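You operate a simulated robot arm through the tools that you are given. There is no shell and no other tool.

You run a simulated robot arm. Do the job below in one go: nothing can be reset, and whatever is moved stays where it is left.

TASK
Take the white cloth from the top of the side bench and put it on top of the grey liner there. Put the grey lunch box on the top of the side bench away on the back of the desk top. Fetch the bottle labelled "water" from the top of the side bench and set it in the white tub. Fetch the green roll from the top of the side bench and set it on the bench top round the brushing box. Take the yellow cloth on the top of the side bench and put it away on the top of the bagging table. Put the black bottle in the brown box on the draining board. Open the top drawer. Any order will do.

Only the result counts: the job must be done as asked and must still hold three seconds after the hand-in. Knocking over, shifting, dropping, spilling or breaking anything else fails it. Flat cloth is picked up by pressing the open fingertips on it (5 to 10 N) and closing them slowly along it; thin cloth reads only 2 to 8 mm in the jaws.

THE ROBOT
A 7-joint arm with a two-finger gripper on a trunk, on a base that moves. Base frame: it is fixed to the floor where the robot stands at the start and does not move with it; the origin is under the middle of the robot, x ahead of it, y to its left, z up. Units: m, degrees, N and s.
With the tool pointing down near the work surface it reaches from about 0.1 to 0.52 m from the robot's upright axis, wherever it stands. Its first joint turns from -143.0 to 143.0 degrees. Places, roughly: back of the desk top (81x20 cm) [-3.4, 3.28, 0.72]; bench top round the brushing box [0.9, -2.2, 0.8]; black bottle (8x8x20 cm) [-6.2, 3, 1.2]; brown box (20x15x8 cm) [-5.8, 3.1, 0.9]; green roll (8x8x5 cm) [1.9, -1.2, 0.8]; grey bottle, short bottle [1.5, -1.5, 0.75]; grey lunch box (8x15x7 cm) [1.6, -1.9, 0.8]; liner (24x15x4 cm) [1.3, -1.7, 0.8]; top drawer [-3, 3.8, 1.2]; top of the bagging table [-2.2, 0, 0.7]; white cloth (7x9x3 cm) [1.2, -2.2, 0.8]; white tub (14x13x9 cm) [1.3, -1.9, 0.8]; yellow cloth (7x9x3 cm) [2.1, -1.3, 0.8]. Payload 1.47 kg.
The tool frame sits at the grasp point between the pads (the TCP): z along the fingers, y along the line on which they close. The tips reach 0.016 m beyond it. The gripper opens to 0.087 m; its body begins 0.055 m behind the TCP.
Orientation is told as [roll, pitch, yaw] about the base's x, y, z axes, in that order, counted from this pose: with the fingers straight down and closing along the base's y, the tool's x points along the base's -x, its y along +y and its z along -z.

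THE INTERFACE
- The arm moves only by the tool nudge_tool. Its arguments are lists of equal length, an entry for each row: "delta_pos": the shift along the base's x, y, z in units of 25 mm (1.0 is 25 mm), a list of three; "rotation": the turn, a rotation vector about the base's x, y, z in units of 5 degrees (1.0 is 5 degrees), a list of three; "claw": the closure, from 0 (fully open) to 1 (shut). In form: {"delta_pos": [[dx, dy, dz], ...], "rotation": [[rx, ry, rz], ...], "claw": [claw, ...]}. A call has 1 to 20 rows; each row shifts and turns the commanded pose from where the row before left it. A call with a number of a shift or a turn outside -1 to 1 is refused whole. Each row takes 0.2 s and may step no farther than 0.05 m and 8.6 degrees from the row before; otherwise, or with a gripper value out of range, the whole call is refused. A pose out of reach is approached as far as the arm can. The call stops where the force on the tool passes 40 N (or 10 N more than at its start, if that is more) or the arm is blocked; 0.2 s more then pass. The fingers move at their own pace (about 0.045 m/s each) and stop on an object; they squeeze with about 28 N. The grip force told is the motor's: it shows also when the fingers shut on nothing. Time passes only in rows, and 0.2 s behind the last, so rows that do not move let the fingers close. The reply holds the time, the measured pose of the TCP, the force on the tool along the base axes, the opening and the grip force, in the units named above and with some noise, with the torque about the TCP (base axes, N m) and any sound that the robot's microphone picked up.
- Cameras (640 x 400 px; columns grow to the right, rows downward): "scene" is now at [0.1525, 0.001, 1.5728]; the picture's right is [0.02, -1.00, 0.00], its down [-0.65, -0.01, -0.76] and it looks along [0.76, 0.01, -0.65] (base axes); focal length 253 px, centre (320, 200). "wrist" rides on the gripper at [0.073, 0.012, -0.09] in the tool frame; the picture's right is [-0.16, 0.99, 0.00], its down [-0.72, -0.12, -0.68] and it looks along [-0.67, -0.11, 0.73] (tool axes); focal length 247 px, centre (320, 200). There is no depth. A picture from a camera that has moved, and an enlarged one, comes with that camera's place and axes in the base frame and with its lens.
- camera(camera): a new picture of that camera. The clock stands still meanwhile.
- lift_body(by): slides the trunk up (or, below 0, down) by that many m; the arm and the scene camera ride with it, the base frame stays. It gives what a move gives, with no picture.
- steer(legs): drives the robot by 1 to 6 legs, each [ahead, left, turn to the left] in m, m and degrees, along the robot's own axes; the way and the turn of a leg run together, so that a leg with both is an arc; at most 1.5 m and 180 degrees a leg. The arm and the cameras ride along, it lands a little off, and it stops where it bumps. It gives what a move gives.
- turn_head(pan, tilt): turns the head with the scene camera to pan (to the left, within 86 degrees either way) and tilt (down, from -29 to 69), counted from straight ahead of the robot. It gives what a move gives.
- inspect(camera, box): a new picture of the part [left, top, right, bottom] of that camera's present view, enlarged. The clock stands still meanwhile.
- job_done(): hands the job in; it is judged then, once.

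Places have to be worked out from the pictures, the camera data and where the tool is seen. Open the gripper and draw the arm clear of the work before you hand the job in, unless the task says otherwise.

The tools are called after "Call:" as name(argument=value, ...) on one line, values as JSON. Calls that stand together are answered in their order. nudge_tool: Moves the arm, as the interface text tells. Its arguments: {"type":"object","properties":{"delta_pos":{"type":"array","items":{"type":"array","items":{"type":"number"}}},"rotation":{"type":"array","items":{"type":"array","items":{"type":"number"}}},"claw":{"type":"array","items":{"type":"number"}}},"required":["delta_pos","rotation","claw"]} The other tools are called the same way: lift_body (by) moves the trunk up or down; steer (legs) drives the base; turn_head (pan, tilt) turns the head that bears the scene camera; camera (camera) takes a picture; inspect (camera, box) takes an enlarged picture of a part of a camera's view; job_done () hands the job in.

At the start:

```text
clock: 0.0
position: [0.4643, -0.1229, 1.0358]
ee_rot: [0.1, 0.1, -0.1]
force: [-0.8, -0.5, -0.1]
ft_torque: [0.01, -0.01, -0.01]
gripper_width: 0.087
grip_force: 0.0
trunk travel left (down, up): [-0.9, 0.34]
robot x, y, heading: [0.0014, -0.0039, 0.1]
head pan, tilt (commanded): [0.9, 40.4]
```

scene: 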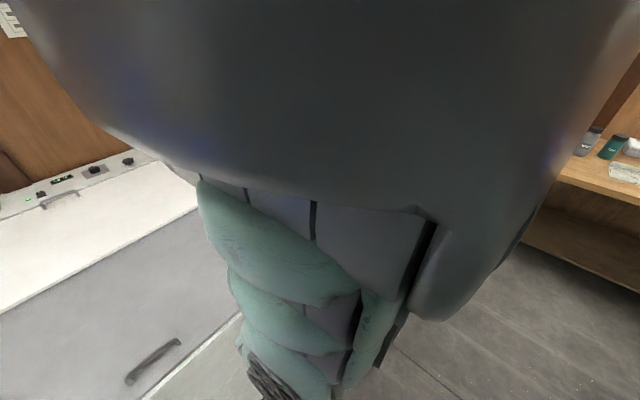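
wrist: 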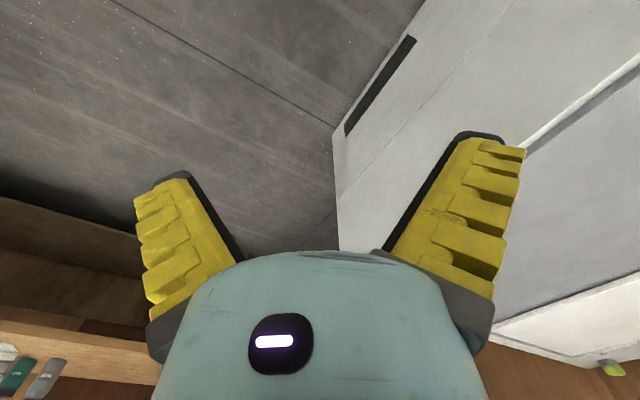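

The arm fills most of the scene view, and the side bench shows at the right edge. I turn the head right to look at the bench.

Call:
turn_head(pan=-50, tilt=25)

```text
clock: 1.2
position: [0.4638, -0.1225, 1.0347]
ee_rot: [0.0, 0.0, 0.0]
force: [-0.1, 0.2, 0.1]
ft_torque: [0.0, 0.0, -0.01]
gripper_width: 0.087
grip_force: 0.0
trunk travel left (down, up): [-0.9, 0.34]
robot x, y, heading: [-0.0023, -0.0003, -0.1]
head pan, tilt (commanded): [-50.0, 25.0]
```

The head has turned right; I take a picture of the bench.

Call:
camera(camera="scene")

```text
taken
camera scene: at [0.1515, -0.029, 1.5823], right [-0.32, -0.95, 0.0], down [-0.53, 0.18, -0.83], along [0.78, -0.27, -0.56], focal length 253 px, centre (320, 200)
```

scene: 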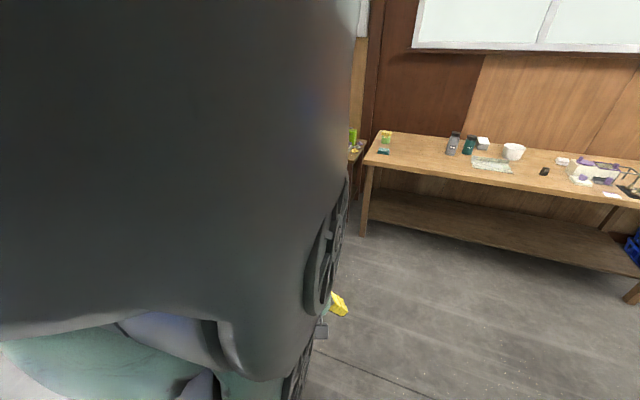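

The head was still turning when the picture was taken. I send the same head command again so it can settle.

Call:
turn_head(pan=-55, tilt=25)

Call:
camera(camera="scene")

```text
clock: 1.9
position: [0.4645, -0.1212, 1.0344]
ee_rot: [0.0, 0.0, 0.0]
force: [-0.1, -0.1, -0.5]
ft_torque: [0.03, 0.0, -0.04]
gripper_width: 0.087
grip_force: 0.0
trunk travel left (down, up): [-0.9, 0.34]
robot x, y, heading: [-0.0014, -0.0015, 0.1]
head pan, tilt (commanded): [-55.0, 25.0]
```

```text
taken
camera scene: at [0.1517, -0.0289, 1.5826], right [-0.32, -0.95, 0.0], down [-0.53, 0.18, -0.83], along [0.79, -0.27, -0.56], focal length 253 px, centre (320, 200)
```

scene: 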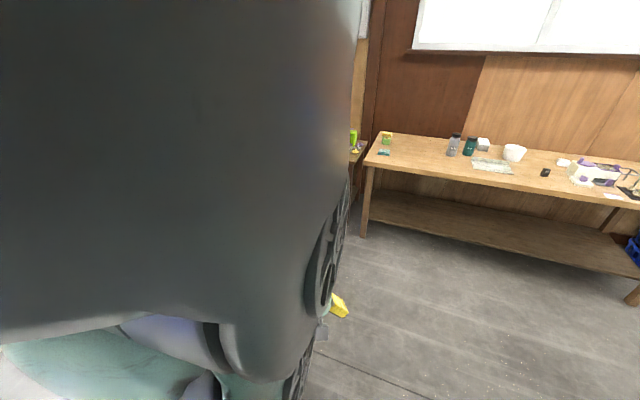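

The head pan seems stopped at about -19°, and the arm link is still in front of the camera. I swing the arm to the robot's left to clear the view.

Call:
nudge_tool(delta_pos=[[-0.4, 1, 0], [-0.4, 1, 0], [-0.4, 1, 0], [-0.4, 1, 0], [-0.4, 1, 0], [-0.4, 1, 0], [-0.4, 1, 0], [-0.4, 1, 0], [-0.4, 1, 0], [-0.4, 1, 0], [-0.5, 1, 0], [-0.5, 1, 0], [-0.5, 1, 0], [-0.5, 1, 0], [-0.5, 1, 0], [-0.5, 1, 0], [-0.5, 1, 0], [-0.5, 1, 0], [-0.5, 1, 0], [-0.5, 1, 0]], rotation=[[0, 0, 0.8], [0, 0, 0.8], [0, 0, 0.8], [0, 0, 0.8], [0, 0, 0.8], [0, 0, 0.8], [0, 0, 0.8], [0, 0, 0.8], [0, 0, 0.8], [0, 0, 0.8], [0, 0, 0.8], [0, 0, 0.8], [0, 0, 0.8], [0, 0, 0.8], [0, 0, 0.8], [0, 0, 0.8], [0, 0, 0.8], [0, 0, 0.8], [0, 0, 0.8], [0, 0, 0.8]], claw=[0, 0, 0, 0, 0, 0, 0, 0, 0, 0, 0, 0, 0, 0, 0, 0, 0, 0, 0, 0])

Call:
camera(camera="scene")

```text
clock: 2.6
position: [0.4227, -0.1011, 1.0373]
ee_rot: [-0.1, -0.1, -2.7]
force: [0.0, 0.3, -0.3]
ft_torque: [0.03, -0.02, 0.01]
gripper_width: 0.0871
grip_force: 0.1
trunk travel left (down, up): [-0.9, 0.34]
robot x, y, heading: [-0.0009, -0.0012, -0.0]
head pan, tilt (commanded): [-55.0, 25.0]
stopped in row 3: the arm was blocked; the commanded pose is now the measured one
```

```text
taken
camera scene: at [0.1509, -0.0315, 1.5829], right [-0.35, -0.94, 0.0], down [-0.52, 0.2, -0.83], along [0.78, -0.29, -0.56], focal length 253 px, centre (320, 200)
```

scene: 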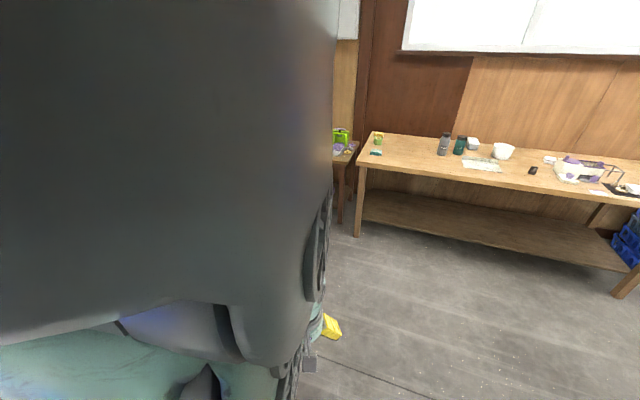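

The head and the arm link are pressing on each other. I return the head to its starting pose before I move the arm again.

Call:
turn_head(pan=0, tilt=40)

Call:
nudge_tool(delta_pos=[[0, 0, 0], [0, 0, -1], [0, 0, -1], [0, 0, -1], [0, 0, -1], [0, 0, -1], [0, 0, -1], [0, 0, -1], [0, 0, -1]], rotation=[[0, 0, 0], [0, 0, 0], [0, 0, 0], [0, 0, 0], [0, 0, 0], [0, 0, 0], [0, 0, 0], [0, 0, 0], [0, 0, 0]], claw=[0, 0, 0, 0, 0, 0, 0, 0, 0])

Call:
camera(camera="scene")

```text
clock: 3.8
position: [0.4235, -0.0967, 1.0355]
ee_rot: [0.1, 0.0, -1.6]
force: [-0.1, 0.3, -0.9]
ft_torque: [-0.03, 0.0, 0.01]
gripper_width: 0.087
grip_force: 0.1
trunk travel left (down, up): [-0.9, 0.34]
robot x, y, heading: [-0.0023, 0.0002, 0.0]
head pan, tilt (commanded): [0.0, 40.0]
```

```text
clock: 5.8
position: [0.4236, -0.0998, 0.836]
ee_rot: [0.0, 0.0, -1.7]
force: [-0.6, -0.3, -0.5]
ft_torque: [0.0, 0.02, 0.01]
gripper_width: 0.087
grip_force: 0.1
trunk travel left (down, up): [-0.9, 0.34]
robot x, y, heading: [-0.0, 0.0017, -0.2]
head pan, tilt (commanded): [0.0, 40.0]
```

```text
taken
camera scene: at [0.1528, -0.0003, 1.5734], right [0.0, -1.0, 0.0], down [-0.64, 0.0, -0.77], along [0.77, 0.0, -0.64], focal length 253 px, centre (320, 200)
```

scene: 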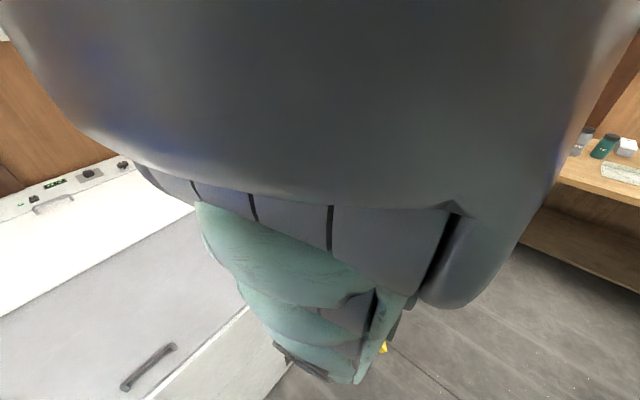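

The head is free again and the tool is at z=0.836. I swing the arm left in an arc, with the head facing straight ahead.

Call:
nudge_tool(delta_pos=[[0.3, 1, 0], [0.25, 1, 0], [0.2, 1, 0], [0.1, 1, 0], [0, 1, 0], [0, 1, 0], [-0.1, 1, 0], [-0.15, 1, 0], [-0.2, 1, 0], [-0.3, 1, 0], [-0.4, 1, 0], [-0.5, 1, 0], [-0.6, 1, 0], [-0.7, 1, 0], [-0.8, 1, 0], [-0.9, 1, 0], [-1, 1, 0], [-1, 1, 0]], rotation=[[0, 0, 0.7], [0, 0, 0.7], [0, 0, 0.7], [0, 0, 0.7], [0, 0, 0.7], [0, 0, 0.7], [0, 0, 0.7], [0, 0, 0.7], [0, 0, 0.7], [0, 0, 0.7], [0, 0, 0.7], [0, 0, 0.7], [0, 0, 0.7], [0, 0, 0.7], [0, 0, 0.8], [0, 0, 0.8], [0, 0, 0.8], [0, 0, 0.8]], claw=[0, 0, 0, 0, 0, 0, 0, 0, 0, 0, 0, 0, 0, 0, 0, 0, 0, 0])

Call:
camera(camera="scene")

```text
clock: 9.6
position: [0.2903, 0.3063, 0.8799]
ee_rot: [-0.1, -0.2, 63.4]
force: [1.1, 0.5, 0.2]
ft_torque: [-0.04, 0.05, -0.03]
gripper_width: 0.0871
grip_force: 0.1
out of reach, approached as far as the arm can: row 11, 13, 14, 15, 16, 17
trunk travel left (down, up): [-0.9, 0.34]
robot x, y, heading: [-0.0015, -0.0026, -0.1]
head pan, tilt (commanded): [0.0, 40.0]
```

```text
taken
camera scene: at [0.1528, -0.0001, 1.5735], right [0.0, -1.0, 0.0], down [-0.64, 0.0, -0.77], along [0.77, 0.0, -0.64], focal length 253 px, centre (320, 200)
```

scene: 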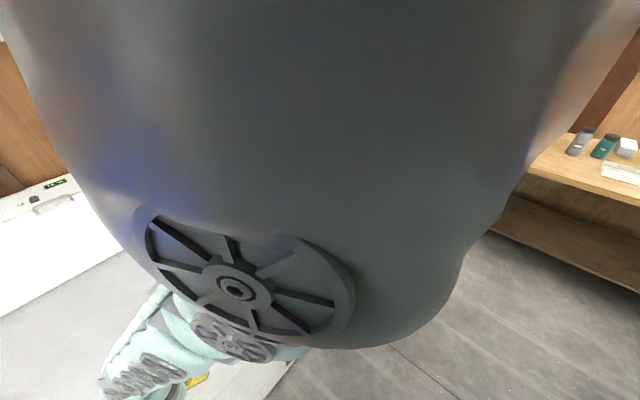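

The elbow link is still in front of the camera and only the forearm has swung. I test whether the head can now pan right.

Call:
turn_head(pan=-45, tilt=35)

Call:
camera(camera="scene")

Call:
camera(camera="wrist")

```text
clock: 10.8
position: [0.2904, 0.3039, 0.8796]
ee_rot: [0.1, -0.1, 63.4]
force: [-0.6, -0.4, 0.1]
ft_torque: [0.0, -0.04, 0.02]
gripper_width: 0.0873
grip_force: 0.0
trunk travel left (down, up): [-0.9, 0.34]
robot x, y, heading: [-0.0012, -0.001, 0.1]
head pan, tilt (commanded): [-45.0, 35.0]
```

```text
taken
camera scene: at [0.1494, -0.0288, 1.5766], right [-0.33, -0.94, 0.0], down [-0.58, 0.2, -0.79], along [0.75, -0.26, -0.61], focal length 253 px, centre (320, 200)
```

scene: 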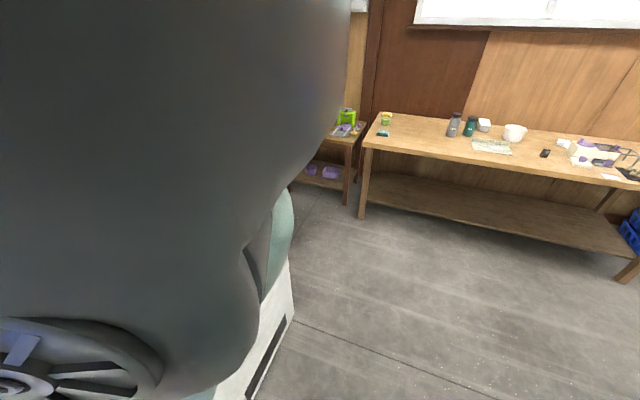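

```text
taken
camera wrist: at [0.2474, 0.246, 0.9696], right [-0.81, 0.58, 0.0], down [0.43, 0.59, 0.68], along [0.4, 0.55, -0.73], focal length 247 px, centre (320, 200)
```

wrist: 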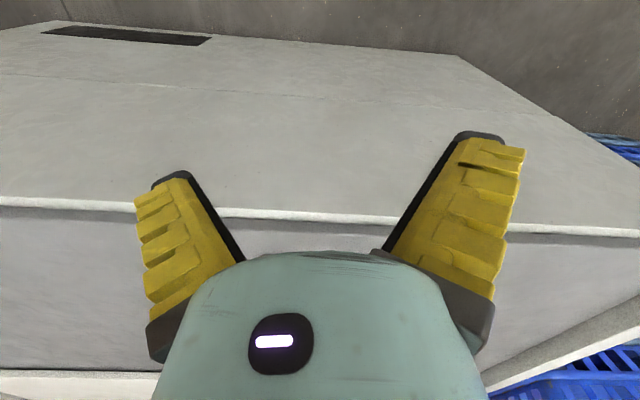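

The head stops at about -20° again. I try panning left to see whether the limit is one-sided.

Call:
turn_head(pan=45, tilt=35)

Call:
camera(camera="scene")

```text
clock: 12.4
position: [0.2896, 0.3042, 0.8795]
ee_rot: [0.0, 0.0, 63.4]
force: [0.2, -0.2, -0.3]
ft_torque: [0.01, 0.01, -0.03]
gripper_width: 0.0869
grip_force: 0.1
trunk travel left (down, up): [-0.9, 0.34]
robot x, y, heading: [0.0014, -0.0026, -0.1]
head pan, tilt (commanded): [45.0, 35.0]
```

```text
taken
camera scene: at [0.151, 0.0284, 1.5809], right [0.33, -0.95, 0.0], down [-0.54, -0.19, -0.82], along [0.77, 0.27, -0.57], focal length 253 px, centre (320, 200)
```

scene: 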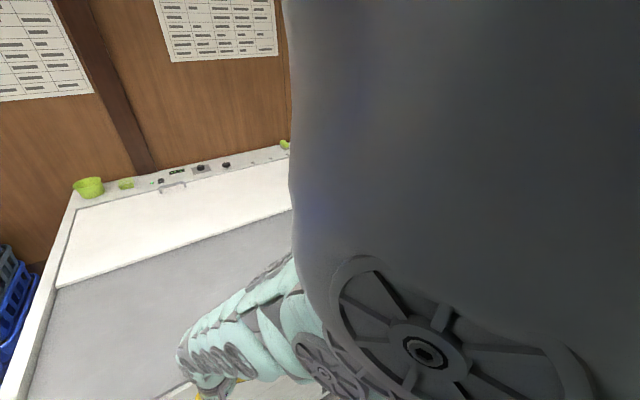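

The limit is symmetric at about ±20°, so each side stays visible past the arm. I bring the tool back to the front and up, then turn toward the bench and drive closer.

Call:
nudge_tool(delta_pos=[[0.3, -1, 0.6], [0.3, -1, 0.6], [0.3, -1, 0.6], [0.3, -1, 0.6], [0.3, -1, 0.6], [0.3, -1, 0.6], [0.3, -1, 0.6], [0.3, -1, 0.6], [0.3, -1, 0.6], [0.3, -1, 0.6], [0.3, -1, 0.6], [0.3, -1, 0.6]], rotation=[[0, 0, -1], [0, 0, -1], [0, 0, -1], [0, 0, -1], [0, 0, -1], [0, 0, -1], [0, 0, -1], [0, 0, -1], [0, 0, -1], [0, 0, -1], [0, 0, -1], [0, 0, -1]], claw=[0, 0, 0, 0, 0, 0, 0, 0, 0, 0, 0, 0])

Call:
steer(legs=[[0, 0, -40], [0.8, 0, 0]])

Call:
turn_head(pan=-40, tilt=30)

Call:
camera(camera="scene")

Call:
camera(camera="wrist")

```text
clock: 12.9
position: [0.1536, 0.301, 0.8996]
ee_rot: [1.2, -3.8, 83.2]
force: [-0.1, -0.9, 0.2]
ft_torque: [0.06, 0.05, 0.0]
gripper_width: 0.0868
grip_force: 0.1
trunk travel left (down, up): [-0.9, 0.34]
robot x, y, heading: [0.0016, -0.0012, 0.1]
head pan, tilt (commanded): [45.0, 35.0]
stopped in row 2: the arm was blocked; the commanded pose is now the measured one
```

```text
clock: 19.0
position: [0.9121, -0.3768, 0.9012]
ee_rot: [1.4, -4.0, 42.1]
force: [-0.2, 0.3, -0.2]
ft_torque: [0.02, -0.01, -0.01]
gripper_width: 0.0871
grip_force: 0.1
trunk travel left (down, up): [-0.9, 0.34]
robot x, y, heading: [0.5932, -0.5067, -40.3]
head pan, tilt (commanded): [45.0, 35.0]
```

```text
clock: 20.6
position: [0.9125, -0.3762, 0.9]
ee_rot: [1.4, -4.0, 42.2]
force: [0.1, -0.3, 0.2]
ft_torque: [-0.03, 0.0, 0.01]
gripper_width: 0.0869
grip_force: 0.0
trunk travel left (down, up): [-0.9, 0.34]
robot x, y, heading: [0.5957, -0.5061, -40.3]
head pan, tilt (commanded): [-40.0, 30.0]
```

```text
taken
camera scene: at [0.688, -0.6337, 1.5901], right [-0.89, -0.46, 0.0], down [-0.23, 0.43, -0.87], along [0.4, -0.77, -0.49], focal length 253 px, centre (320, 200)
```

scene: 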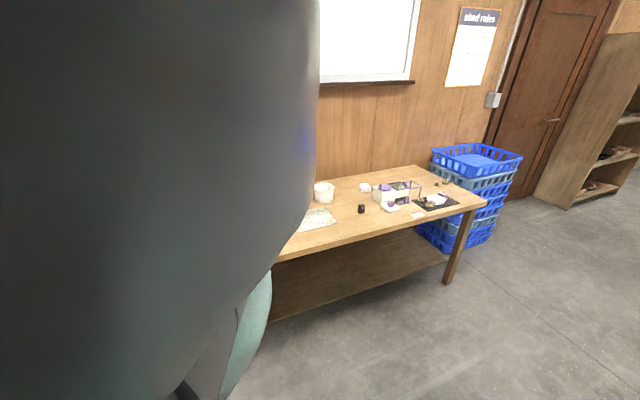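

```text
taken
camera wrist: at [0.8484, -0.4214, 0.9849], right [-0.55, 0.84, 0.03], down [0.59, 0.36, 0.73], along [0.59, 0.42, -0.69], focal length 247 px, centre (320, 200)
```

wrist: 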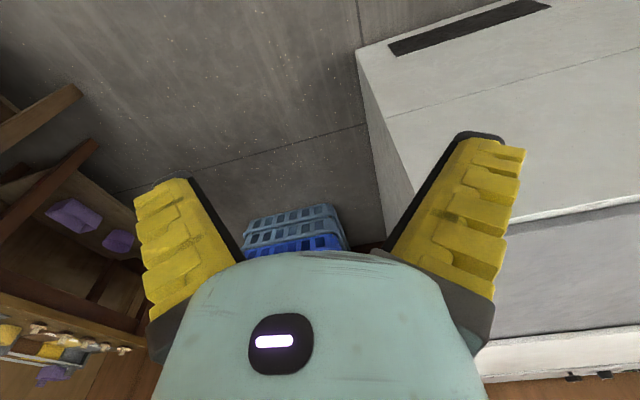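

The head pan had been pressing on the arm again. I recentre the head, then swing the tool to the robot's front while turning it back.

Call:
turn_head(pan=0, tilt=35)

Call:
nudge_tool(delta_pos=[[0, -0.945, 0.235], [0, -0.945, 0.235], [0, -0.945, 0.235], [0, -0.945, 0.235], [0, -0.945, 0.235], [0, -0.945, 0.235], [0, -0.945, 0.235], [0, -0.945, 0.235], [0, -0.945, 0.235], [0, -0.945, 0.235], [0, -0.945, 0.235], [0, -0.945, 0.235], [0, -0.945, 0.235], [0, -0.945, 0.235], [0, -0.945, 0.235], [0, -0.945, 0.235], [0, -0.945, 0.235], [0, 0, 0]], rotation=[[0, 0, -0.97], [0, 0, -0.97], [0, 0, -0.97], [0, 0, -0.97], [0, 0, -0.97], [0, 0, -0.97], [0, 0, -0.97], [0, 0, -0.97], [0, 0, -0.97], [0, 0, -0.97], [0, 0, -0.97], [0, 0, -0.97], [0, 0, -0.97], [0, 0, -0.97], [0, 0, -0.97], [0, 0, -0.97], [0, 0, -0.97], [0.3, 0.79, 0]], claw=[0, 0, 0, 0, 0, 0, 0, 0, 0, 0, 0, 0, 0, 0, 0, 0, 0, 0])

Call:
camera(camera="scene")

Call:
camera(camera="wrist")

```text
clock: 21.6
position: [0.9126, -0.3761, 0.8996]
ee_rot: [1.4, -3.9, 42.2]
force: [0.4, -0.3, 0.2]
ft_torque: [-0.01, 0.01, 0.0]
gripper_width: 0.087
grip_force: 0.1
trunk travel left (down, up): [-0.9, 0.34]
robot x, y, heading: [0.5942, -0.5039, -40.2]
head pan, tilt (commanded): [0.0, 35.0]
```

```text
clock: 25.4
position: [1.044, -0.7251, 0.9657]
ee_rot: [0.0, -0.2, -40.3]
force: [0.1, 0.4, -0.1]
ft_torque: [0.04, -0.02, 0.0]
gripper_width: 0.0869
grip_force: 0.0
out of reach, approached as far as the arm can: row 5, 6, 7, 8, 9, 10, 11, 12, 13, 14, 15, 16
trunk travel left (down, up): [-0.9, 0.34]
robot x, y, heading: [0.5936, -0.5092, -40.3]
head pan, tilt (commanded): [0.0, 35.0]
```

```text
taken
camera scene: at [0.7132, -0.6102, 1.581], right [-0.65, -0.76, 0.0], down [-0.44, 0.37, -0.82], along [0.63, -0.53, -0.57], focal length 253 px, centre (320, 200)
```

scene: 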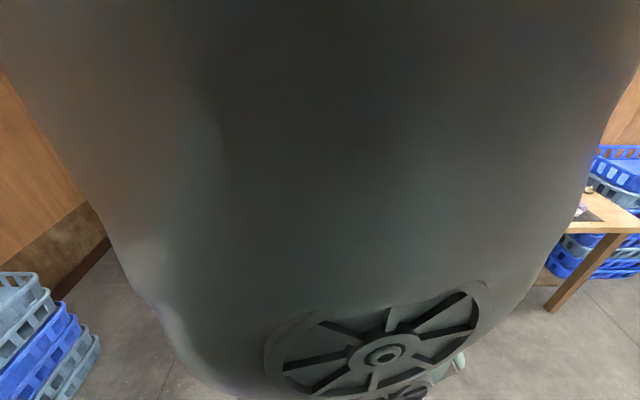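

```text
taken
camera wrist: at [0.9971, -0.6691, 1.0557], right [0.76, 0.65, 0.0], down [0.48, -0.56, 0.68], along [0.44, -0.52, -0.73], focal length 247 px, centre (320, 200)
```

wrist: 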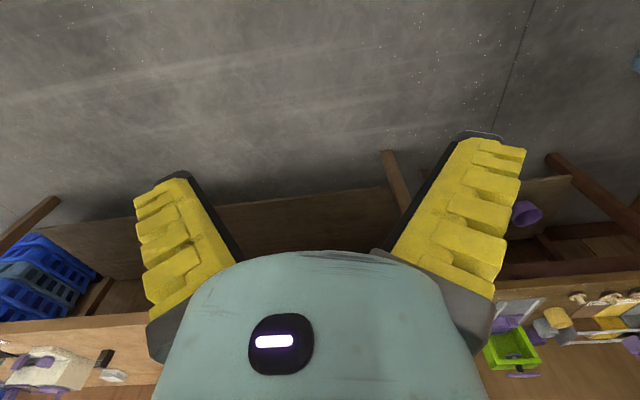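

The measured pose still differs from the commanded one, so I send a few still rows to let the arm catch up.

Call:
nudge_tool(delta_pos=[[0, 0, 0], [0, 0, 0], [0, 0, 0], [0, 0, 0]], rotation=[[0, 0, 0], [0, 0, 0], [0, 0, 0], [0, 0, 0]], claw=[0, 0, 0, 0])

Call:
camera(camera="scene")

```text
clock: 26.4
position: [1.0446, -0.7262, 0.9664]
ee_rot: [0.0, 0.0, -40.2]
force: [0.7, -0.7, 0.4]
ft_torque: [0.05, -0.01, 0.02]
gripper_width: 0.0869
grip_force: 0.0
trunk travel left (down, up): [-0.9, 0.34]
robot x, y, heading: [0.5964, -0.506, -40.3]
head pan, tilt (commanded): [0.0, 35.0]
```

```text
taken
camera scene: at [0.7132, -0.6102, 1.581], right [-0.65, -0.76, 0.0], down [-0.44, 0.37, -0.82], along [0.63, -0.53, -0.57], focal length 253 px, centre (320, 200)
```

scene: 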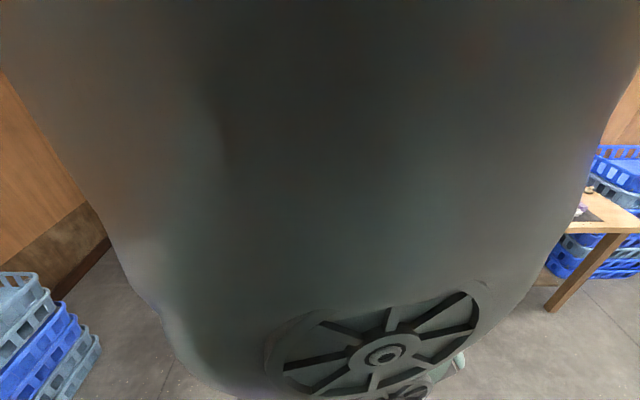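

The arm is not lagging; its commanded pose was clipped to what it could reach. I move the tool back toward its starting relative pose, front-right and a bit higher.

Call:
nudge_tool(delta_pos=[[-0.885, -0.89, 0.35], [-0.885, -0.89, 0.35], [-0.885, -0.89, 0.35], [-0.885, -0.89, 0.35], [-0.885, -0.89, 0.35], [-0.885, -0.89, 0.35], [-0.885, -0.89, 0.35], [-0.885, -0.89, 0.35], [0, 0, 0]], rotation=[[0, 0, 0], [0, 0, 0], [0, 0, 0], [0, 0, 0], [0, 0, 0], [0, 0, 0], [0, 0, 0], [0, 0, 0], [0, 0, 0]], claw=[0, 0, 0, 0, 0, 0, 0, 0, 0])

Call:
camera(camera="scene")

```text
clock: 28.4
position: [0.9001, -0.9256, 0.9832]
ee_rot: [-0.1, 0.0, -40.2]
force: [0.1, -0.1, 0.2]
ft_torque: [0.01, 0.01, 0.01]
gripper_width: 0.0869
grip_force: 0.0
out of reach, approached as far as the arm can: row 1, 2, 3, 4, 5, 6, 8
trunk travel left (down, up): [-0.9, 0.34]
robot x, y, heading: [0.5966, -0.5102, -40.4]
head pan, tilt (commanded): [0.0, 35.0]
```

```text
taken
camera scene: at [0.7132, -0.6102, 1.581], right [-0.65, -0.76, 0.0], down [-0.44, 0.37, -0.82], along [0.63, -0.53, -0.57], focal length 253 px, centre (320, 200)
```

scene: 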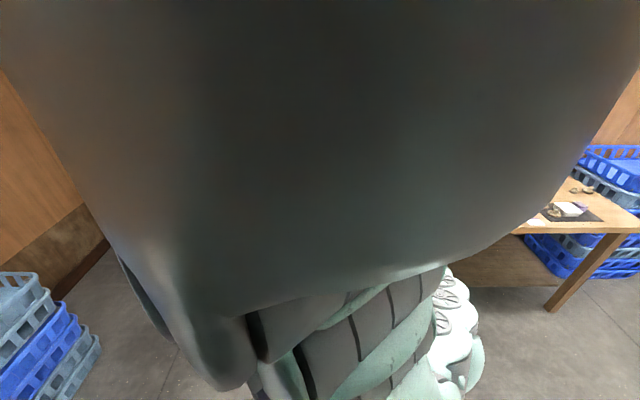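

The tool is at about (0.50, -0.12) in the robot's frame. I drive 0.45 m closer to the bench and take pictures with both cameras.

Call:
steer(legs=[[0.45, 0, 0]])

Call:
turn_head(pan=-17, tilt=45)

Call:
camera(camera="scene")

Call:
camera(camera="wrist")

```text
clock: 31.1
position: [1.2399, -1.2024, 0.9816]
ee_rot: [0.0, 0.0, -39.6]
force: [0.7, 0.8, -0.1]
ft_torque: [0.0, -0.01, -0.03]
gripper_width: 0.087
grip_force: 0.1
trunk travel left (down, up): [-0.9, 0.34]
robot x, y, heading: [0.9319, -0.7846, -39.7]
head pan, tilt (commanded): [0.0, 35.0]
```

```text
clock: 31.9
position: [1.2392, -1.2031, 0.9815]
ee_rot: [0.0, 0.0, -39.7]
force: [-0.3, 0.7, 0.3]
ft_torque: [-0.02, -0.01, 0.02]
gripper_width: 0.0871
grip_force: 0.1
trunk travel left (down, up): [-0.9, 0.34]
robot x, y, heading: [0.9311, -0.7865, -39.9]
head pan, tilt (commanded): [-17.0, 45.0]
```

```text
taken
camera scene: at [1.0258, -0.9009, 1.5662], right [-0.84, -0.55, 0.0], down [-0.39, 0.59, -0.71], along [0.39, -0.59, -0.71], focal length 253 px, centre (320, 200)
```

scene: 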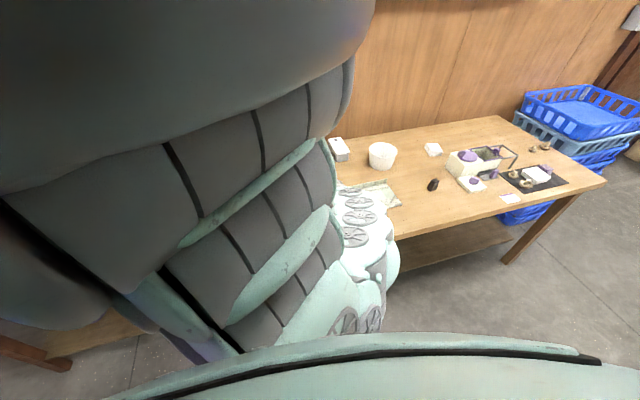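

```text
taken
camera wrist: at [1.1914, -1.1462, 1.0718], right [0.75, 0.66, 0.0], down [0.48, -0.55, 0.68], along [0.45, -0.51, -0.73], focal length 247 px, centre (320, 200)
```

wrist: 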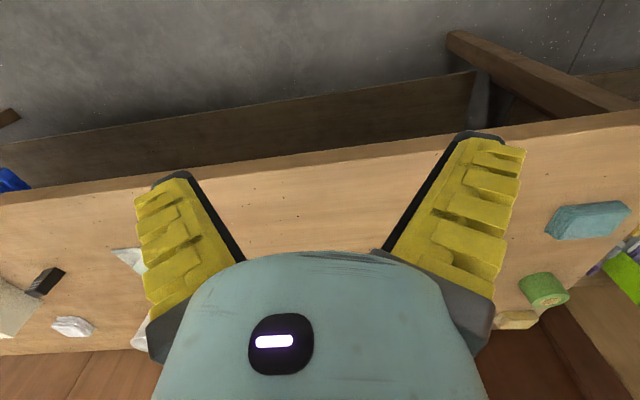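

The bench front edge lies about 0.63 m ahead of the robot's axis, and the green roll and yellow cloth are deep on its left end. I look steeply down to judge the robot's own base outline.

Call:
turn_head(pan=-17, tilt=69)

Call:
camera(camera="scene")

Call:
turn_head(pan=17, tilt=55)

Call:
camera(camera="scene")

```text
clock: 32.8
position: [1.2378, -1.2048, 0.9825]
ee_rot: [0.1, 0.1, -39.6]
force: [0.3, 0.3, 0.0]
ft_torque: [-0.04, -0.02, 0.01]
gripper_width: 0.0869
grip_force: 0.0
trunk travel left (down, up): [-0.9, 0.34]
robot x, y, heading: [0.9289, -0.7886, -39.9]
head pan, tilt (commanded): [-17.0, 68.8]
```

```text
taken
camera scene: at [1.0118, -0.8798, 1.5373], right [-0.84, -0.55, 0.0], down [-0.51, 0.78, -0.36], along [0.2, -0.3, -0.93], focal length 253 px, centre (320, 200)
```

scene: 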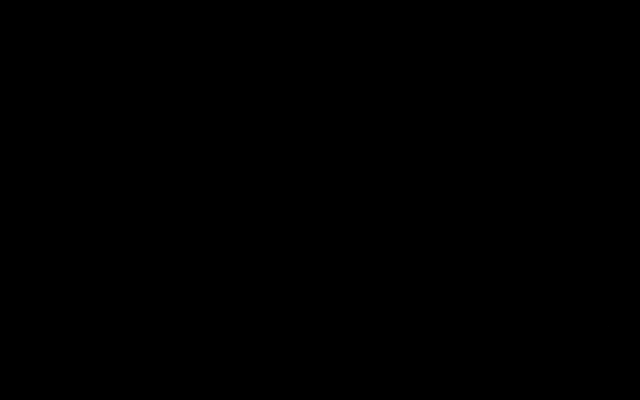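

```text
clock: 33.8
position: [1.2392, -1.2032, 0.9827]
ee_rot: [0.1, 0.0, -39.8]
force: [0.4, 0.5, 0.4]
ft_torque: [0.0, 0.03, -0.01]
gripper_width: 0.0869
grip_force: 0.0
trunk travel left (down, up): [-0.9, 0.34]
robot x, y, heading: [0.93, -0.7879, -39.9]
head pan, tilt (commanded): [17.0, 55.0]
```

```text
taken
camera scene: at [1.0475, -0.8608, 1.5527], right [-0.39, -0.92, 0.0], down [-0.76, 0.32, -0.57], along [0.53, -0.22, -0.82], focal length 253 px, centre (320, 200)
```

scene: 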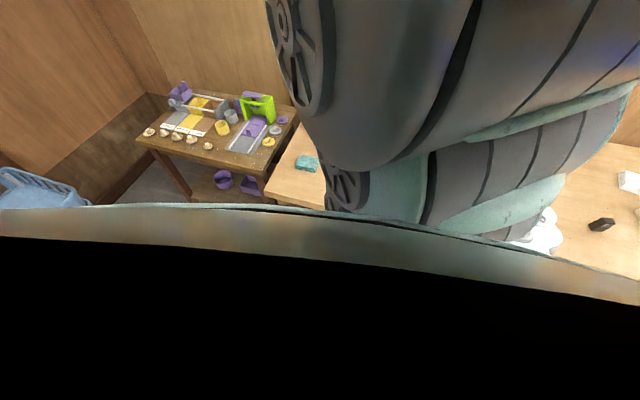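

The steep view is blocked by the robot's own body, but the views at ±17° work well. I raise the trunk for clearance over the bottles and drive slowly closer to the bench.

Call:
lift_body(by=0.2)

Call:
steer(legs=[[0.25, 0, 0]])

Call:
turn_head(pan=-17, tilt=45)

Call:
camera(camera="scene")

Call:
camera(camera="wrist")

```text
clock: 35.9
position: [1.2402, -1.2033, 1.1811]
ee_rot: [0.0, 0.0, -39.6]
force: [-0.5, 0.7, -0.3]
ft_torque: [0.01, 0.02, 0.04]
gripper_width: 0.0869
grip_force: 0.2
trunk travel left (down, up): [-1.1, 0.14]
robot x, y, heading: [0.9324, -0.7887, -39.7]
head pan, tilt (commanded): [17.0, 55.0]
```

```text
clock: 37.8
position: [1.4324, -1.3599, 1.1823]
ee_rot: [0.0, -0.1, -39.4]
force: [-1.0, 0.4, 0.8]
ft_torque: [-0.01, -0.03, -0.02]
gripper_width: 0.0871
grip_force: 0.0
trunk travel left (down, up): [-1.1, 0.14]
robot x, y, heading: [1.1235, -0.9487, -39.3]
head pan, tilt (commanded): [17.0, 55.0]
```

```text
clock: 38.8
position: [1.4326, -1.3601, 1.183]
ee_rot: [0.0, 0.0, -39.4]
force: [0.4, -1.1, -0.3]
ft_torque: [-0.01, -0.03, -0.02]
gripper_width: 0.0868
grip_force: 0.0
trunk travel left (down, up): [-1.1, 0.14]
robot x, y, heading: [1.1216, -0.9489, -39.3]
head pan, tilt (commanded): [-17.0, 45.0]
```

```text
taken
camera scene: at [1.2176, -1.0586, 1.7661], right [-0.83, -0.55, 0.0], down [-0.39, 0.59, -0.71], along [0.39, -0.59, -0.71], focal length 253 px, centre (320, 200)
```

scene: 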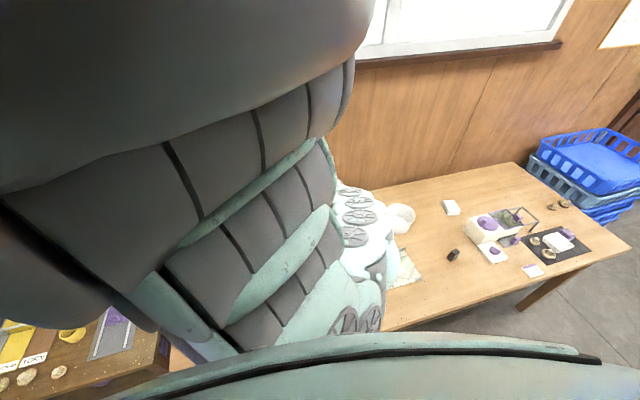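

```text
taken
camera wrist: at [1.3842, -1.3033, 1.2718], right [0.75, 0.66, 0.0], down [0.49, -0.55, 0.68], along [0.45, -0.51, -0.73], focal length 247 px, centre (320, 200)
```

wrist: 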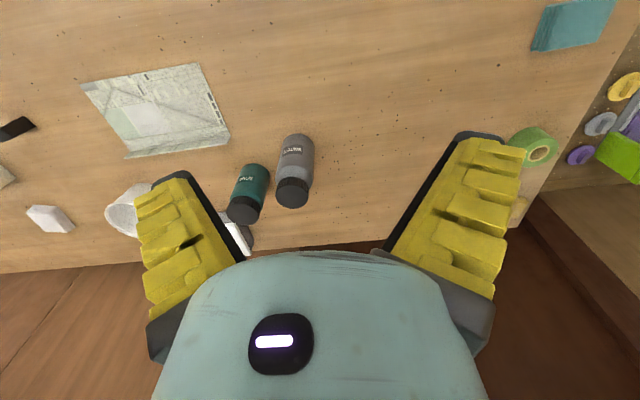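

The base moved freely to about 0.38 m from the edge. I zoom in on the two bottles to read their labels.

Call:
inspect(camera="wrist", box=[220, 120, 330, 230])

Call:
inspect(camera="wrist", box=[60, 50, 320, 260])

```text
3.64 times, centred on (275, 175) of wrist
camera zoom: at [1.3842, -1.3033, 1.2718], right [0.75, 0.66, 0.0], down [0.49, -0.55, 0.68], along [0.45, -0.51, -0.73], focal length 898 px, centre (484, 291)
```

zoom: 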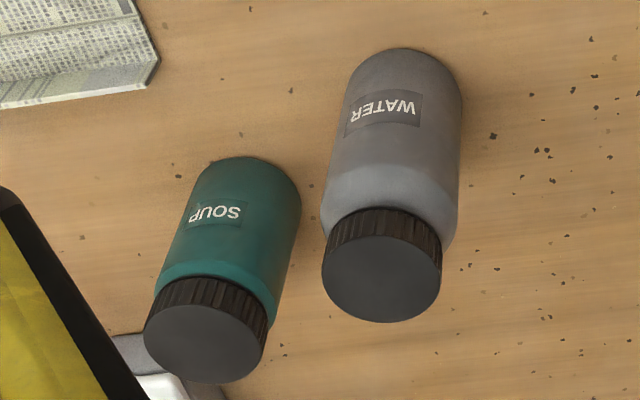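

```text
1.90 times, centred on (190, 155) of wrist
camera zoom: at [1.3842, -1.3033, 1.2718], right [0.75, 0.66, 0.0], down [0.49, -0.55, 0.68], along [0.45, -0.51, -0.73], focal length 470 px, centre (568, 286)
```

zoom: 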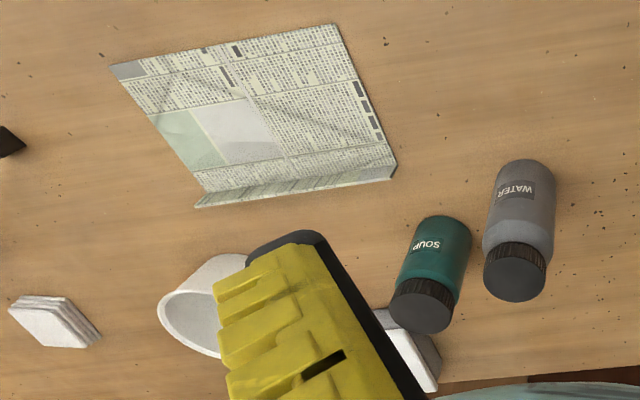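

The grey bottle reads WATER and the teal one SOUP. I tilt the tool inward 30° so the wrist camera looks down at my base and the bench front, to see how close I can drive.

Call:
nudge_tool(delta_pos=[[0, 0, 0], [0, 0, 0], [0, 0, 0], [0, 0, 0], [0, 0, 0], [0, 0, 0], [0, 0, 0]], rotation=[[0.633, 0.774, 0], [0.633, 0.774, 0], [0.633, 0.774, 0], [0.633, 0.774, 0], [0.633, 0.774, 0], [0.633, 0.774, 0], [0, 0, 0]], claw=[0, 0, 0, 0, 0, 0, 0])

Call:
camera(camera="wrist")

```text
clock: 40.4
position: [1.4318, -1.3618, 1.1827]
ee_rot: [-0.1, 30.1, -39.5]
force: [-0.3, -0.1, 0.3]
ft_torque: [-0.01, 0.02, -0.01]
gripper_width: 0.0871
grip_force: 0.1
trunk travel left (down, up): [-1.1, 0.14]
robot x, y, heading: [1.1215, -0.9475, -39.3]
head pan, tilt (commanded): [-17.0, 45.0]
```

```text
taken
camera wrist: at [1.4265, -1.3388, 1.2963], right [0.73, 0.67, -0.08], down [0.67, -0.7, 0.23], along [0.1, -0.22, -0.97], focal length 247 px, centre (320, 200)
```

wrist: 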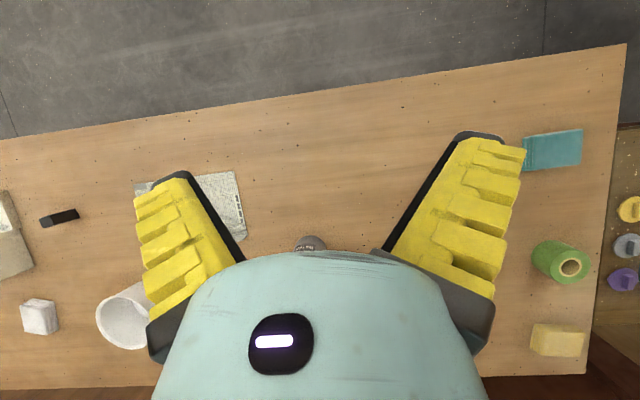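

This top-down view shows the bench end to end but no base yet. I tilt another 20° inward to look for it.

Call:
nudge_tool(delta_pos=[[0, 0, 0], [0, 0, 0], [0, 0, 0], [0, 0, 0], [0, 0, 0]], rotation=[[0.633, 0.774, 0], [0.633, 0.774, 0], [0.633, 0.774, 0], [0.633, 0.774, 0], [0, 0, 0]], claw=[0, 0, 0, 0, 0])

Call:
camera(camera="wrist")

```text
clock: 41.6
position: [1.408, -1.3061, 1.217]
ee_rot: [0.7, 48.0, -38.2]
force: [-0.3, -0.3, 1.1]
ft_torque: [0.0, 0.01, 0.01]
gripper_width: 0.0872
grip_force: 0.2
out of reach, approached as far as the arm can: row 1, 3, 4
trunk travel left (down, up): [-1.1, 0.14]
robot x, y, heading: [1.1248, -0.9439, -39.4]
head pan, tilt (commanded): [-17.0, 45.0]
```

```text
taken
camera wrist: at [1.4289, -1.3067, 1.331], right [0.7, 0.7, -0.11], down [0.7, -0.71, -0.08], along [-0.14, -0.02, -0.99], focal length 247 px, centre (320, 200)
```

wrist: 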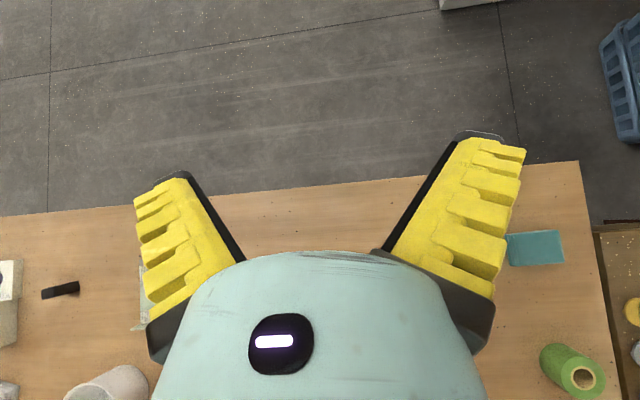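

The robot's base isn't visible at all, so I'll creep forward and watch for bumps. I tilt back to the useful 30° view and drive 0.15 m.

Call:
nudge_tool(delta_pos=[[0, 0, 0], [0, 0, 0], [0, 0, 0], [0, 0, 0], [0, 0, 0]], rotation=[[-0.633, -0.774, 0], [-0.633, -0.774, 0], [-0.633, -0.774, 0], [-0.38, -0.464, 0], [0, 0, 0]], claw=[0, 0, 0, 0, 0])

Call:
steer(legs=[[0.15, 0, 0]])

Call:
camera(camera="wrist")

```text
clock: 42.8
position: [1.4071, -1.3058, 1.2172]
ee_rot: [0.0, 32.0, -39.4]
force: [-1.1, -0.6, 0.4]
ft_torque: [-0.01, -0.01, -0.03]
gripper_width: 0.0871
grip_force: 0.0
trunk travel left (down, up): [-1.1, 0.14]
robot x, y, heading: [1.1196, -0.9483, -39.7]
head pan, tilt (commanded): [-17.0, 45.0]
```

```text
clock: 44.1
position: [1.5191, -1.3975, 1.2172]
ee_rot: [-0.1, 32.0, -39.6]
force: [-0.1, 1.0, 0.3]
ft_torque: [-0.03, 0.0, 0.01]
gripper_width: 0.087
grip_force: 0.1
trunk travel left (down, up): [-1.1, 0.14]
robot x, y, heading: [1.2348, -1.0396, -39.6]
head pan, tilt (commanded): [-17.0, 45.0]
```

```text
taken
camera wrist: at [1.517, -1.3783, 1.3307], right [0.73, 0.68, -0.09], down [0.68, -0.71, 0.19], along [0.07, -0.2, -0.98], focal length 247 px, centre (320, 200)
```

wrist: 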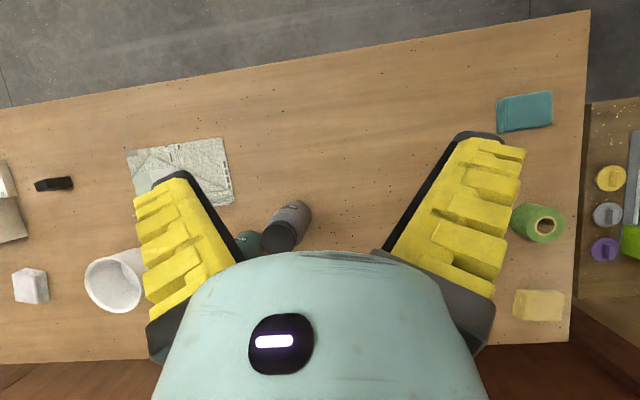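

There was no bump at 0.24 m from the edge. I creep closer in small steps to find how near the base can stand.

Call:
steer(legs=[[0.07, 0, 0]])

Call:
steer(legs=[[0.06, 0, 0]])

```text
clock: 45.1
position: [1.5734, -1.4415, 1.2166]
ee_rot: [-0.1, 32.0, -39.6]
force: [-0.4, -0.4, -0.1]
ft_torque: [0.0, -0.04, 0.02]
gripper_width: 0.0871
grip_force: 0.1
trunk travel left (down, up): [-1.1, 0.14]
robot x, y, heading: [1.2843, -1.0848, -39.5]
head pan, tilt (commanded): [-17.0, 45.0]
```

```text
clock: 46.1
position: [1.6199, -1.4799, 1.2161]
ee_rot: [-0.1, 32.1, -39.5]
force: [0.0, 0.5, 1.0]
ft_torque: [-0.01, 0.02, 0.02]
gripper_width: 0.0871
grip_force: 0.1
trunk travel left (down, up): [-1.1, 0.14]
robot x, y, heading: [1.3351, -1.1216, -39.2]
head pan, tilt (commanded): [-17.0, 45.0]
```

Still no bump at about 0.11 m from the edge. I continue in small steps.

Call:
steer(legs=[[0.06, 0, 0]])

Call:
steer(legs=[[0.06, 0, 0]])

Call:
camera(camera="scene")

```text
clock: 47.1
position: [1.6656, -1.519, 1.2159]
ee_rot: [-0.2, 32.0, -39.4]
force: [0.1, 0.7, 0.0]
ft_torque: [-0.02, 0.02, -0.04]
gripper_width: 0.0871
grip_force: 0.2
trunk travel left (down, up): [-1.1, 0.14]
robot x, y, heading: [1.3793, -1.1582, -39.4]
head pan, tilt (commanded): [-17.0, 45.0]
```

```text
clock: 48.0
position: [1.7136, -1.5562, 1.2155]
ee_rot: [-0.1, 32.1, -39.4]
force: [0.4, 0.0, 0.3]
ft_torque: [-0.02, -0.02, 0.02]
gripper_width: 0.0871
grip_force: 0.0
trunk travel left (down, up): [-1.1, 0.14]
robot x, y, heading: [1.4268, -1.1954, -39.1]
head pan, tilt (commanded): [-17.0, 45.0]
```

```text
taken
camera scene: at [1.5235, -1.3102, 1.7661], right [-0.83, -0.55, 0.0], down [-0.39, 0.59, -0.71], along [0.39, -0.59, -0.71], focal length 253 px, centre (320, 200)
```

scene: 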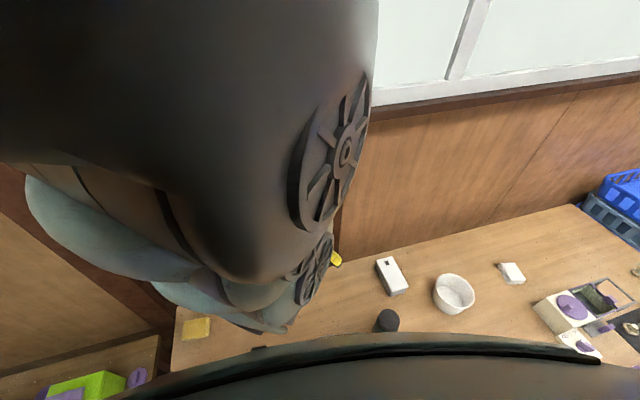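

The base slides under the bench edge without bumping, so I can stand right at the edge. I shift right 0.76 m along the bench to work on the white cloth and liner.

Call:
steer(legs=[[0, -0.76, 0]])

Call:
camera(camera="wrist")

Call:
camera(camera="scene")

```text
clock: 52.2
position: [1.2223, -2.1511, 1.2163]
ee_rot: [-0.1, 32.1, -39.5]
force: [0.0, -0.5, -0.3]
ft_torque: [0.03, 0.03, 0.03]
gripper_width: 0.087
grip_force: 0.1
trunk travel left (down, up): [-1.1, 0.14]
robot x, y, heading: [0.9331, -1.7949, -39.8]
head pan, tilt (commanded): [-17.0, 45.0]
```

```text
taken
camera wrist: at [1.2208, -2.1321, 1.3306], right [0.73, 0.68, -0.09], down [0.68, -0.71, 0.19], along [0.07, -0.2, -0.98], focal length 247 px, centre (320, 200)
```

wrist: 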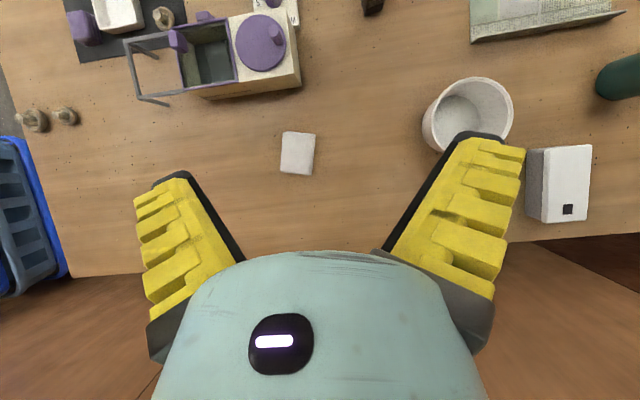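

```text
taken
camera scene: at [1.0338, -1.9054, 1.7661], right [-0.83, -0.55, 0.0], down [-0.39, 0.59, -0.71], along [0.39, -0.59, -0.71], focal length 253 px, centre (320, 200)
```

scene: 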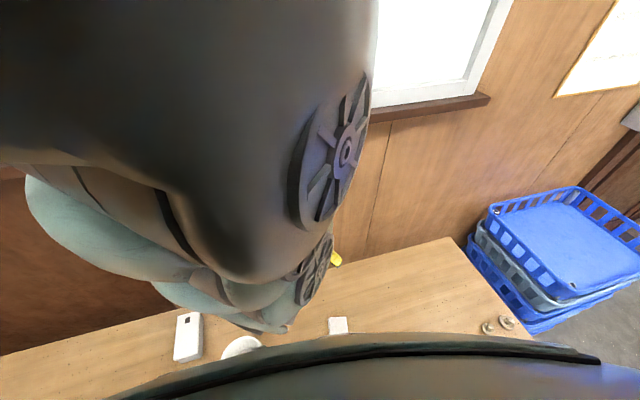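

From this view I judge the white cloth centred near (1.152, -2.198), with its short side along about 37°. I level the tool, turn it to yaw -53° and move above the cloth, then lower the trunk 0.2 m.

Call:
nudge_tool(delta_pos=[[-0.281, -0.188, 0], [-0.281, -0.188, 0], [-0.281, -0.188, 0], [-0.281, -0.188, 0], [-0.281, -0.188, 0], [-0.281, -0.188, 0], [-0.281, -0.188, 0], [-0.281, -0.188, 0], [-0.281, -0.188, 0], [-0.281, -0.188, 0], [0, 0, 0]], rotation=[[-0.583, -0.708, 0], [-0.583, -0.708, 0], [-0.583, -0.708, 0], [-0.583, -0.708, 0], [-0.583, -0.708, 0], [-0.583, -0.708, 0], [-0.583, -0.708, 0], [0, 0, -0.92], [0, 0, -0.92], [0, 0, -0.92], [0, 0, 0]], claw=[0, 0, 0, 0, 0, 0, 0, 0, 0, 0, 0])

Call:
lift_body(by=-0.2)

Call:
camera(camera="wrist")

```text
clock: 54.6
position: [1.1531, -2.2004, 1.218]
ee_rot: [-0.1, -0.1, -53.4]
force: [-0.3, 0.0, 1.0]
ft_torque: [-0.02, 0.0, -0.01]
gripper_width: 0.0873
grip_force: 0.0
trunk travel left (down, up): [-1.1, 0.14]
robot x, y, heading: [0.9389, -1.7937, -39.3]
head pan, tilt (commanded): [-17.0, 45.0]
```

```text
clock: 56.8
position: [1.154, -2.1996, 1.0173]
ee_rot: [-0.2, -0.1, -53.3]
force: [-0.1, -0.4, -0.3]
ft_torque: [-0.01, 0.02, 0.03]
gripper_width: 0.0871
grip_force: 0.0
trunk travel left (down, up): [-0.9, 0.34]
robot x, y, heading: [0.9393, -1.7929, -39.7]
head pan, tilt (commanded): [-17.0, 45.0]
```

```text
taken
camera wrist: at [1.1206, -2.1328, 1.1066], right [0.89, 0.46, 0.0], down [0.34, -0.65, 0.68], along [0.31, -0.6, -0.73], focal length 247 px, centre (320, 200)
```

wrist: 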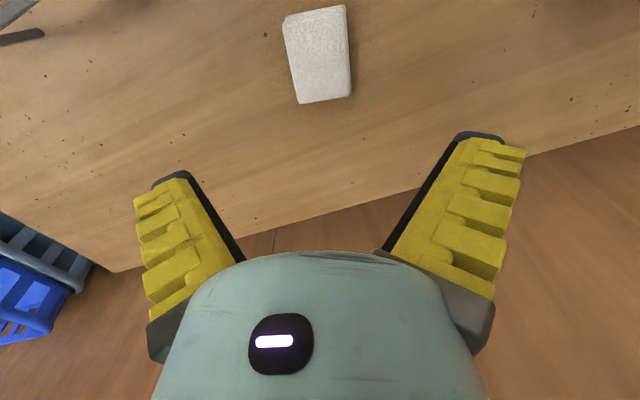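

The cloth sits centred under the tool at (319, 55), where I expect it. I descend to about z=0.82 and check again.

Call:
nudge_tool(delta_pos=[[0, 0, -1], [0, 0, -1], [0, 0, -1], [0, 0, -1], [0, 0, -1], [0, 0, -1], [0, 0, -1], [0, 0, -0.9], [0, 0, 0]], rotation=[[0, 0, 0], [0, 0, 0], [0, 0, 0], [0, 0, 0], [0, 0, 0], [0, 0, 0], [0, 0, 0.4], [0, 0, 0], [0, 0, 0]], claw=[0, 0, 0, 0, 0, 0, 0, 0, 0])

Call:
camera(camera="wrist")

```text
clock: 58.8
position: [1.1533, -2.1989, 0.844]
ee_rot: [-0.2, 0.0, -51.3]
force: [0.5, 0.1, -0.1]
ft_torque: [-0.02, 0.01, 0.0]
gripper_width: 0.0867
grip_force: 0.0
out of reach, approached as far as the arm can: row 7, 8
trunk travel left (down, up): [-0.9, 0.34]
robot x, y, heading: [0.9371, -1.7927, -39.5]
head pan, tilt (commanded): [-17.0, 45.0]
```

```text
taken
camera wrist: at [1.1189, -2.1326, 0.9339], right [0.87, 0.49, 0.0], down [0.36, -0.64, 0.68], along [0.34, -0.59, -0.73], focal length 247 px, centre (320, 200)
```

wrist: 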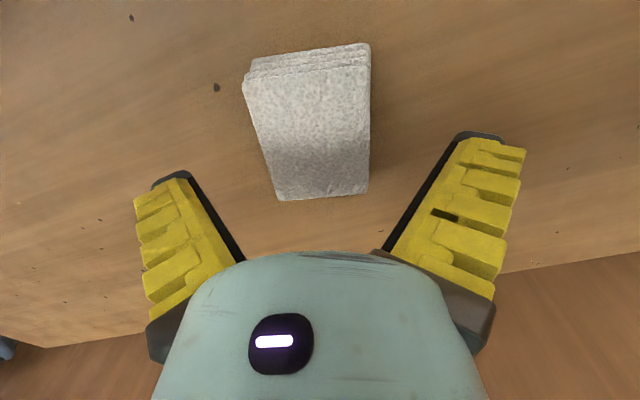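

The arm bottoms out at z=0.844 with the trunk here, so I need the trunk lower. I trim the yaw by -3.4° and shift a few millimetres, then lower the trunk 0.05 m.

Call:
nudge_tool(delta_pos=[[0, -0.27, 0], [0, 0, 0]], rotation=[[0, 0, -0.68], [0, 0, 0]], claw=[0, 0])

Call:
lift_body(by=-0.05)

Call:
camera(camera="wrist")

```text
clock: 59.4
position: [1.1551, -2.2038, 0.8472]
ee_rot: [-0.1, -0.1, -54.7]
force: [0.2, -0.3, 0.4]
ft_torque: [0.02, 0.0, 0.01]
gripper_width: 0.087
grip_force: 0.0
trunk travel left (down, up): [-0.9, 0.34]
robot x, y, heading: [0.9364, -1.7912, -39.4]
head pan, tilt (commanded): [-17.0, 45.0]
```

```text
clock: 60.3
position: [1.1551, -2.2053, 0.798]
ee_rot: [-0.1, 0.0, -54.7]
force: [-0.8, 0.0, 0.0]
ft_torque: [0.03, -0.01, 0.04]
gripper_width: 0.0868
grip_force: 0.1
trunk travel left (down, up): [-0.85, 0.39]
robot x, y, heading: [0.9361, -1.7919, -39.4]
head pan, tilt (commanded): [-17.0, 45.0]
```

```text
taken
camera wrist: at [1.1232, -2.1367, 0.8863], right [0.9, 0.44, 0.0], down [0.32, -0.66, 0.68], along [0.3, -0.61, -0.73], focal length 247 px, centre (320, 200)
```

wrist: 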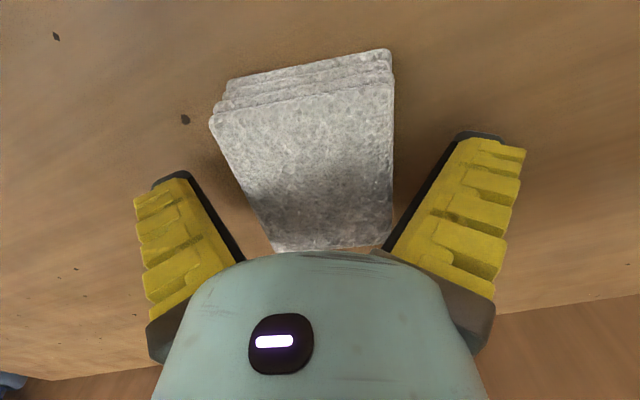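

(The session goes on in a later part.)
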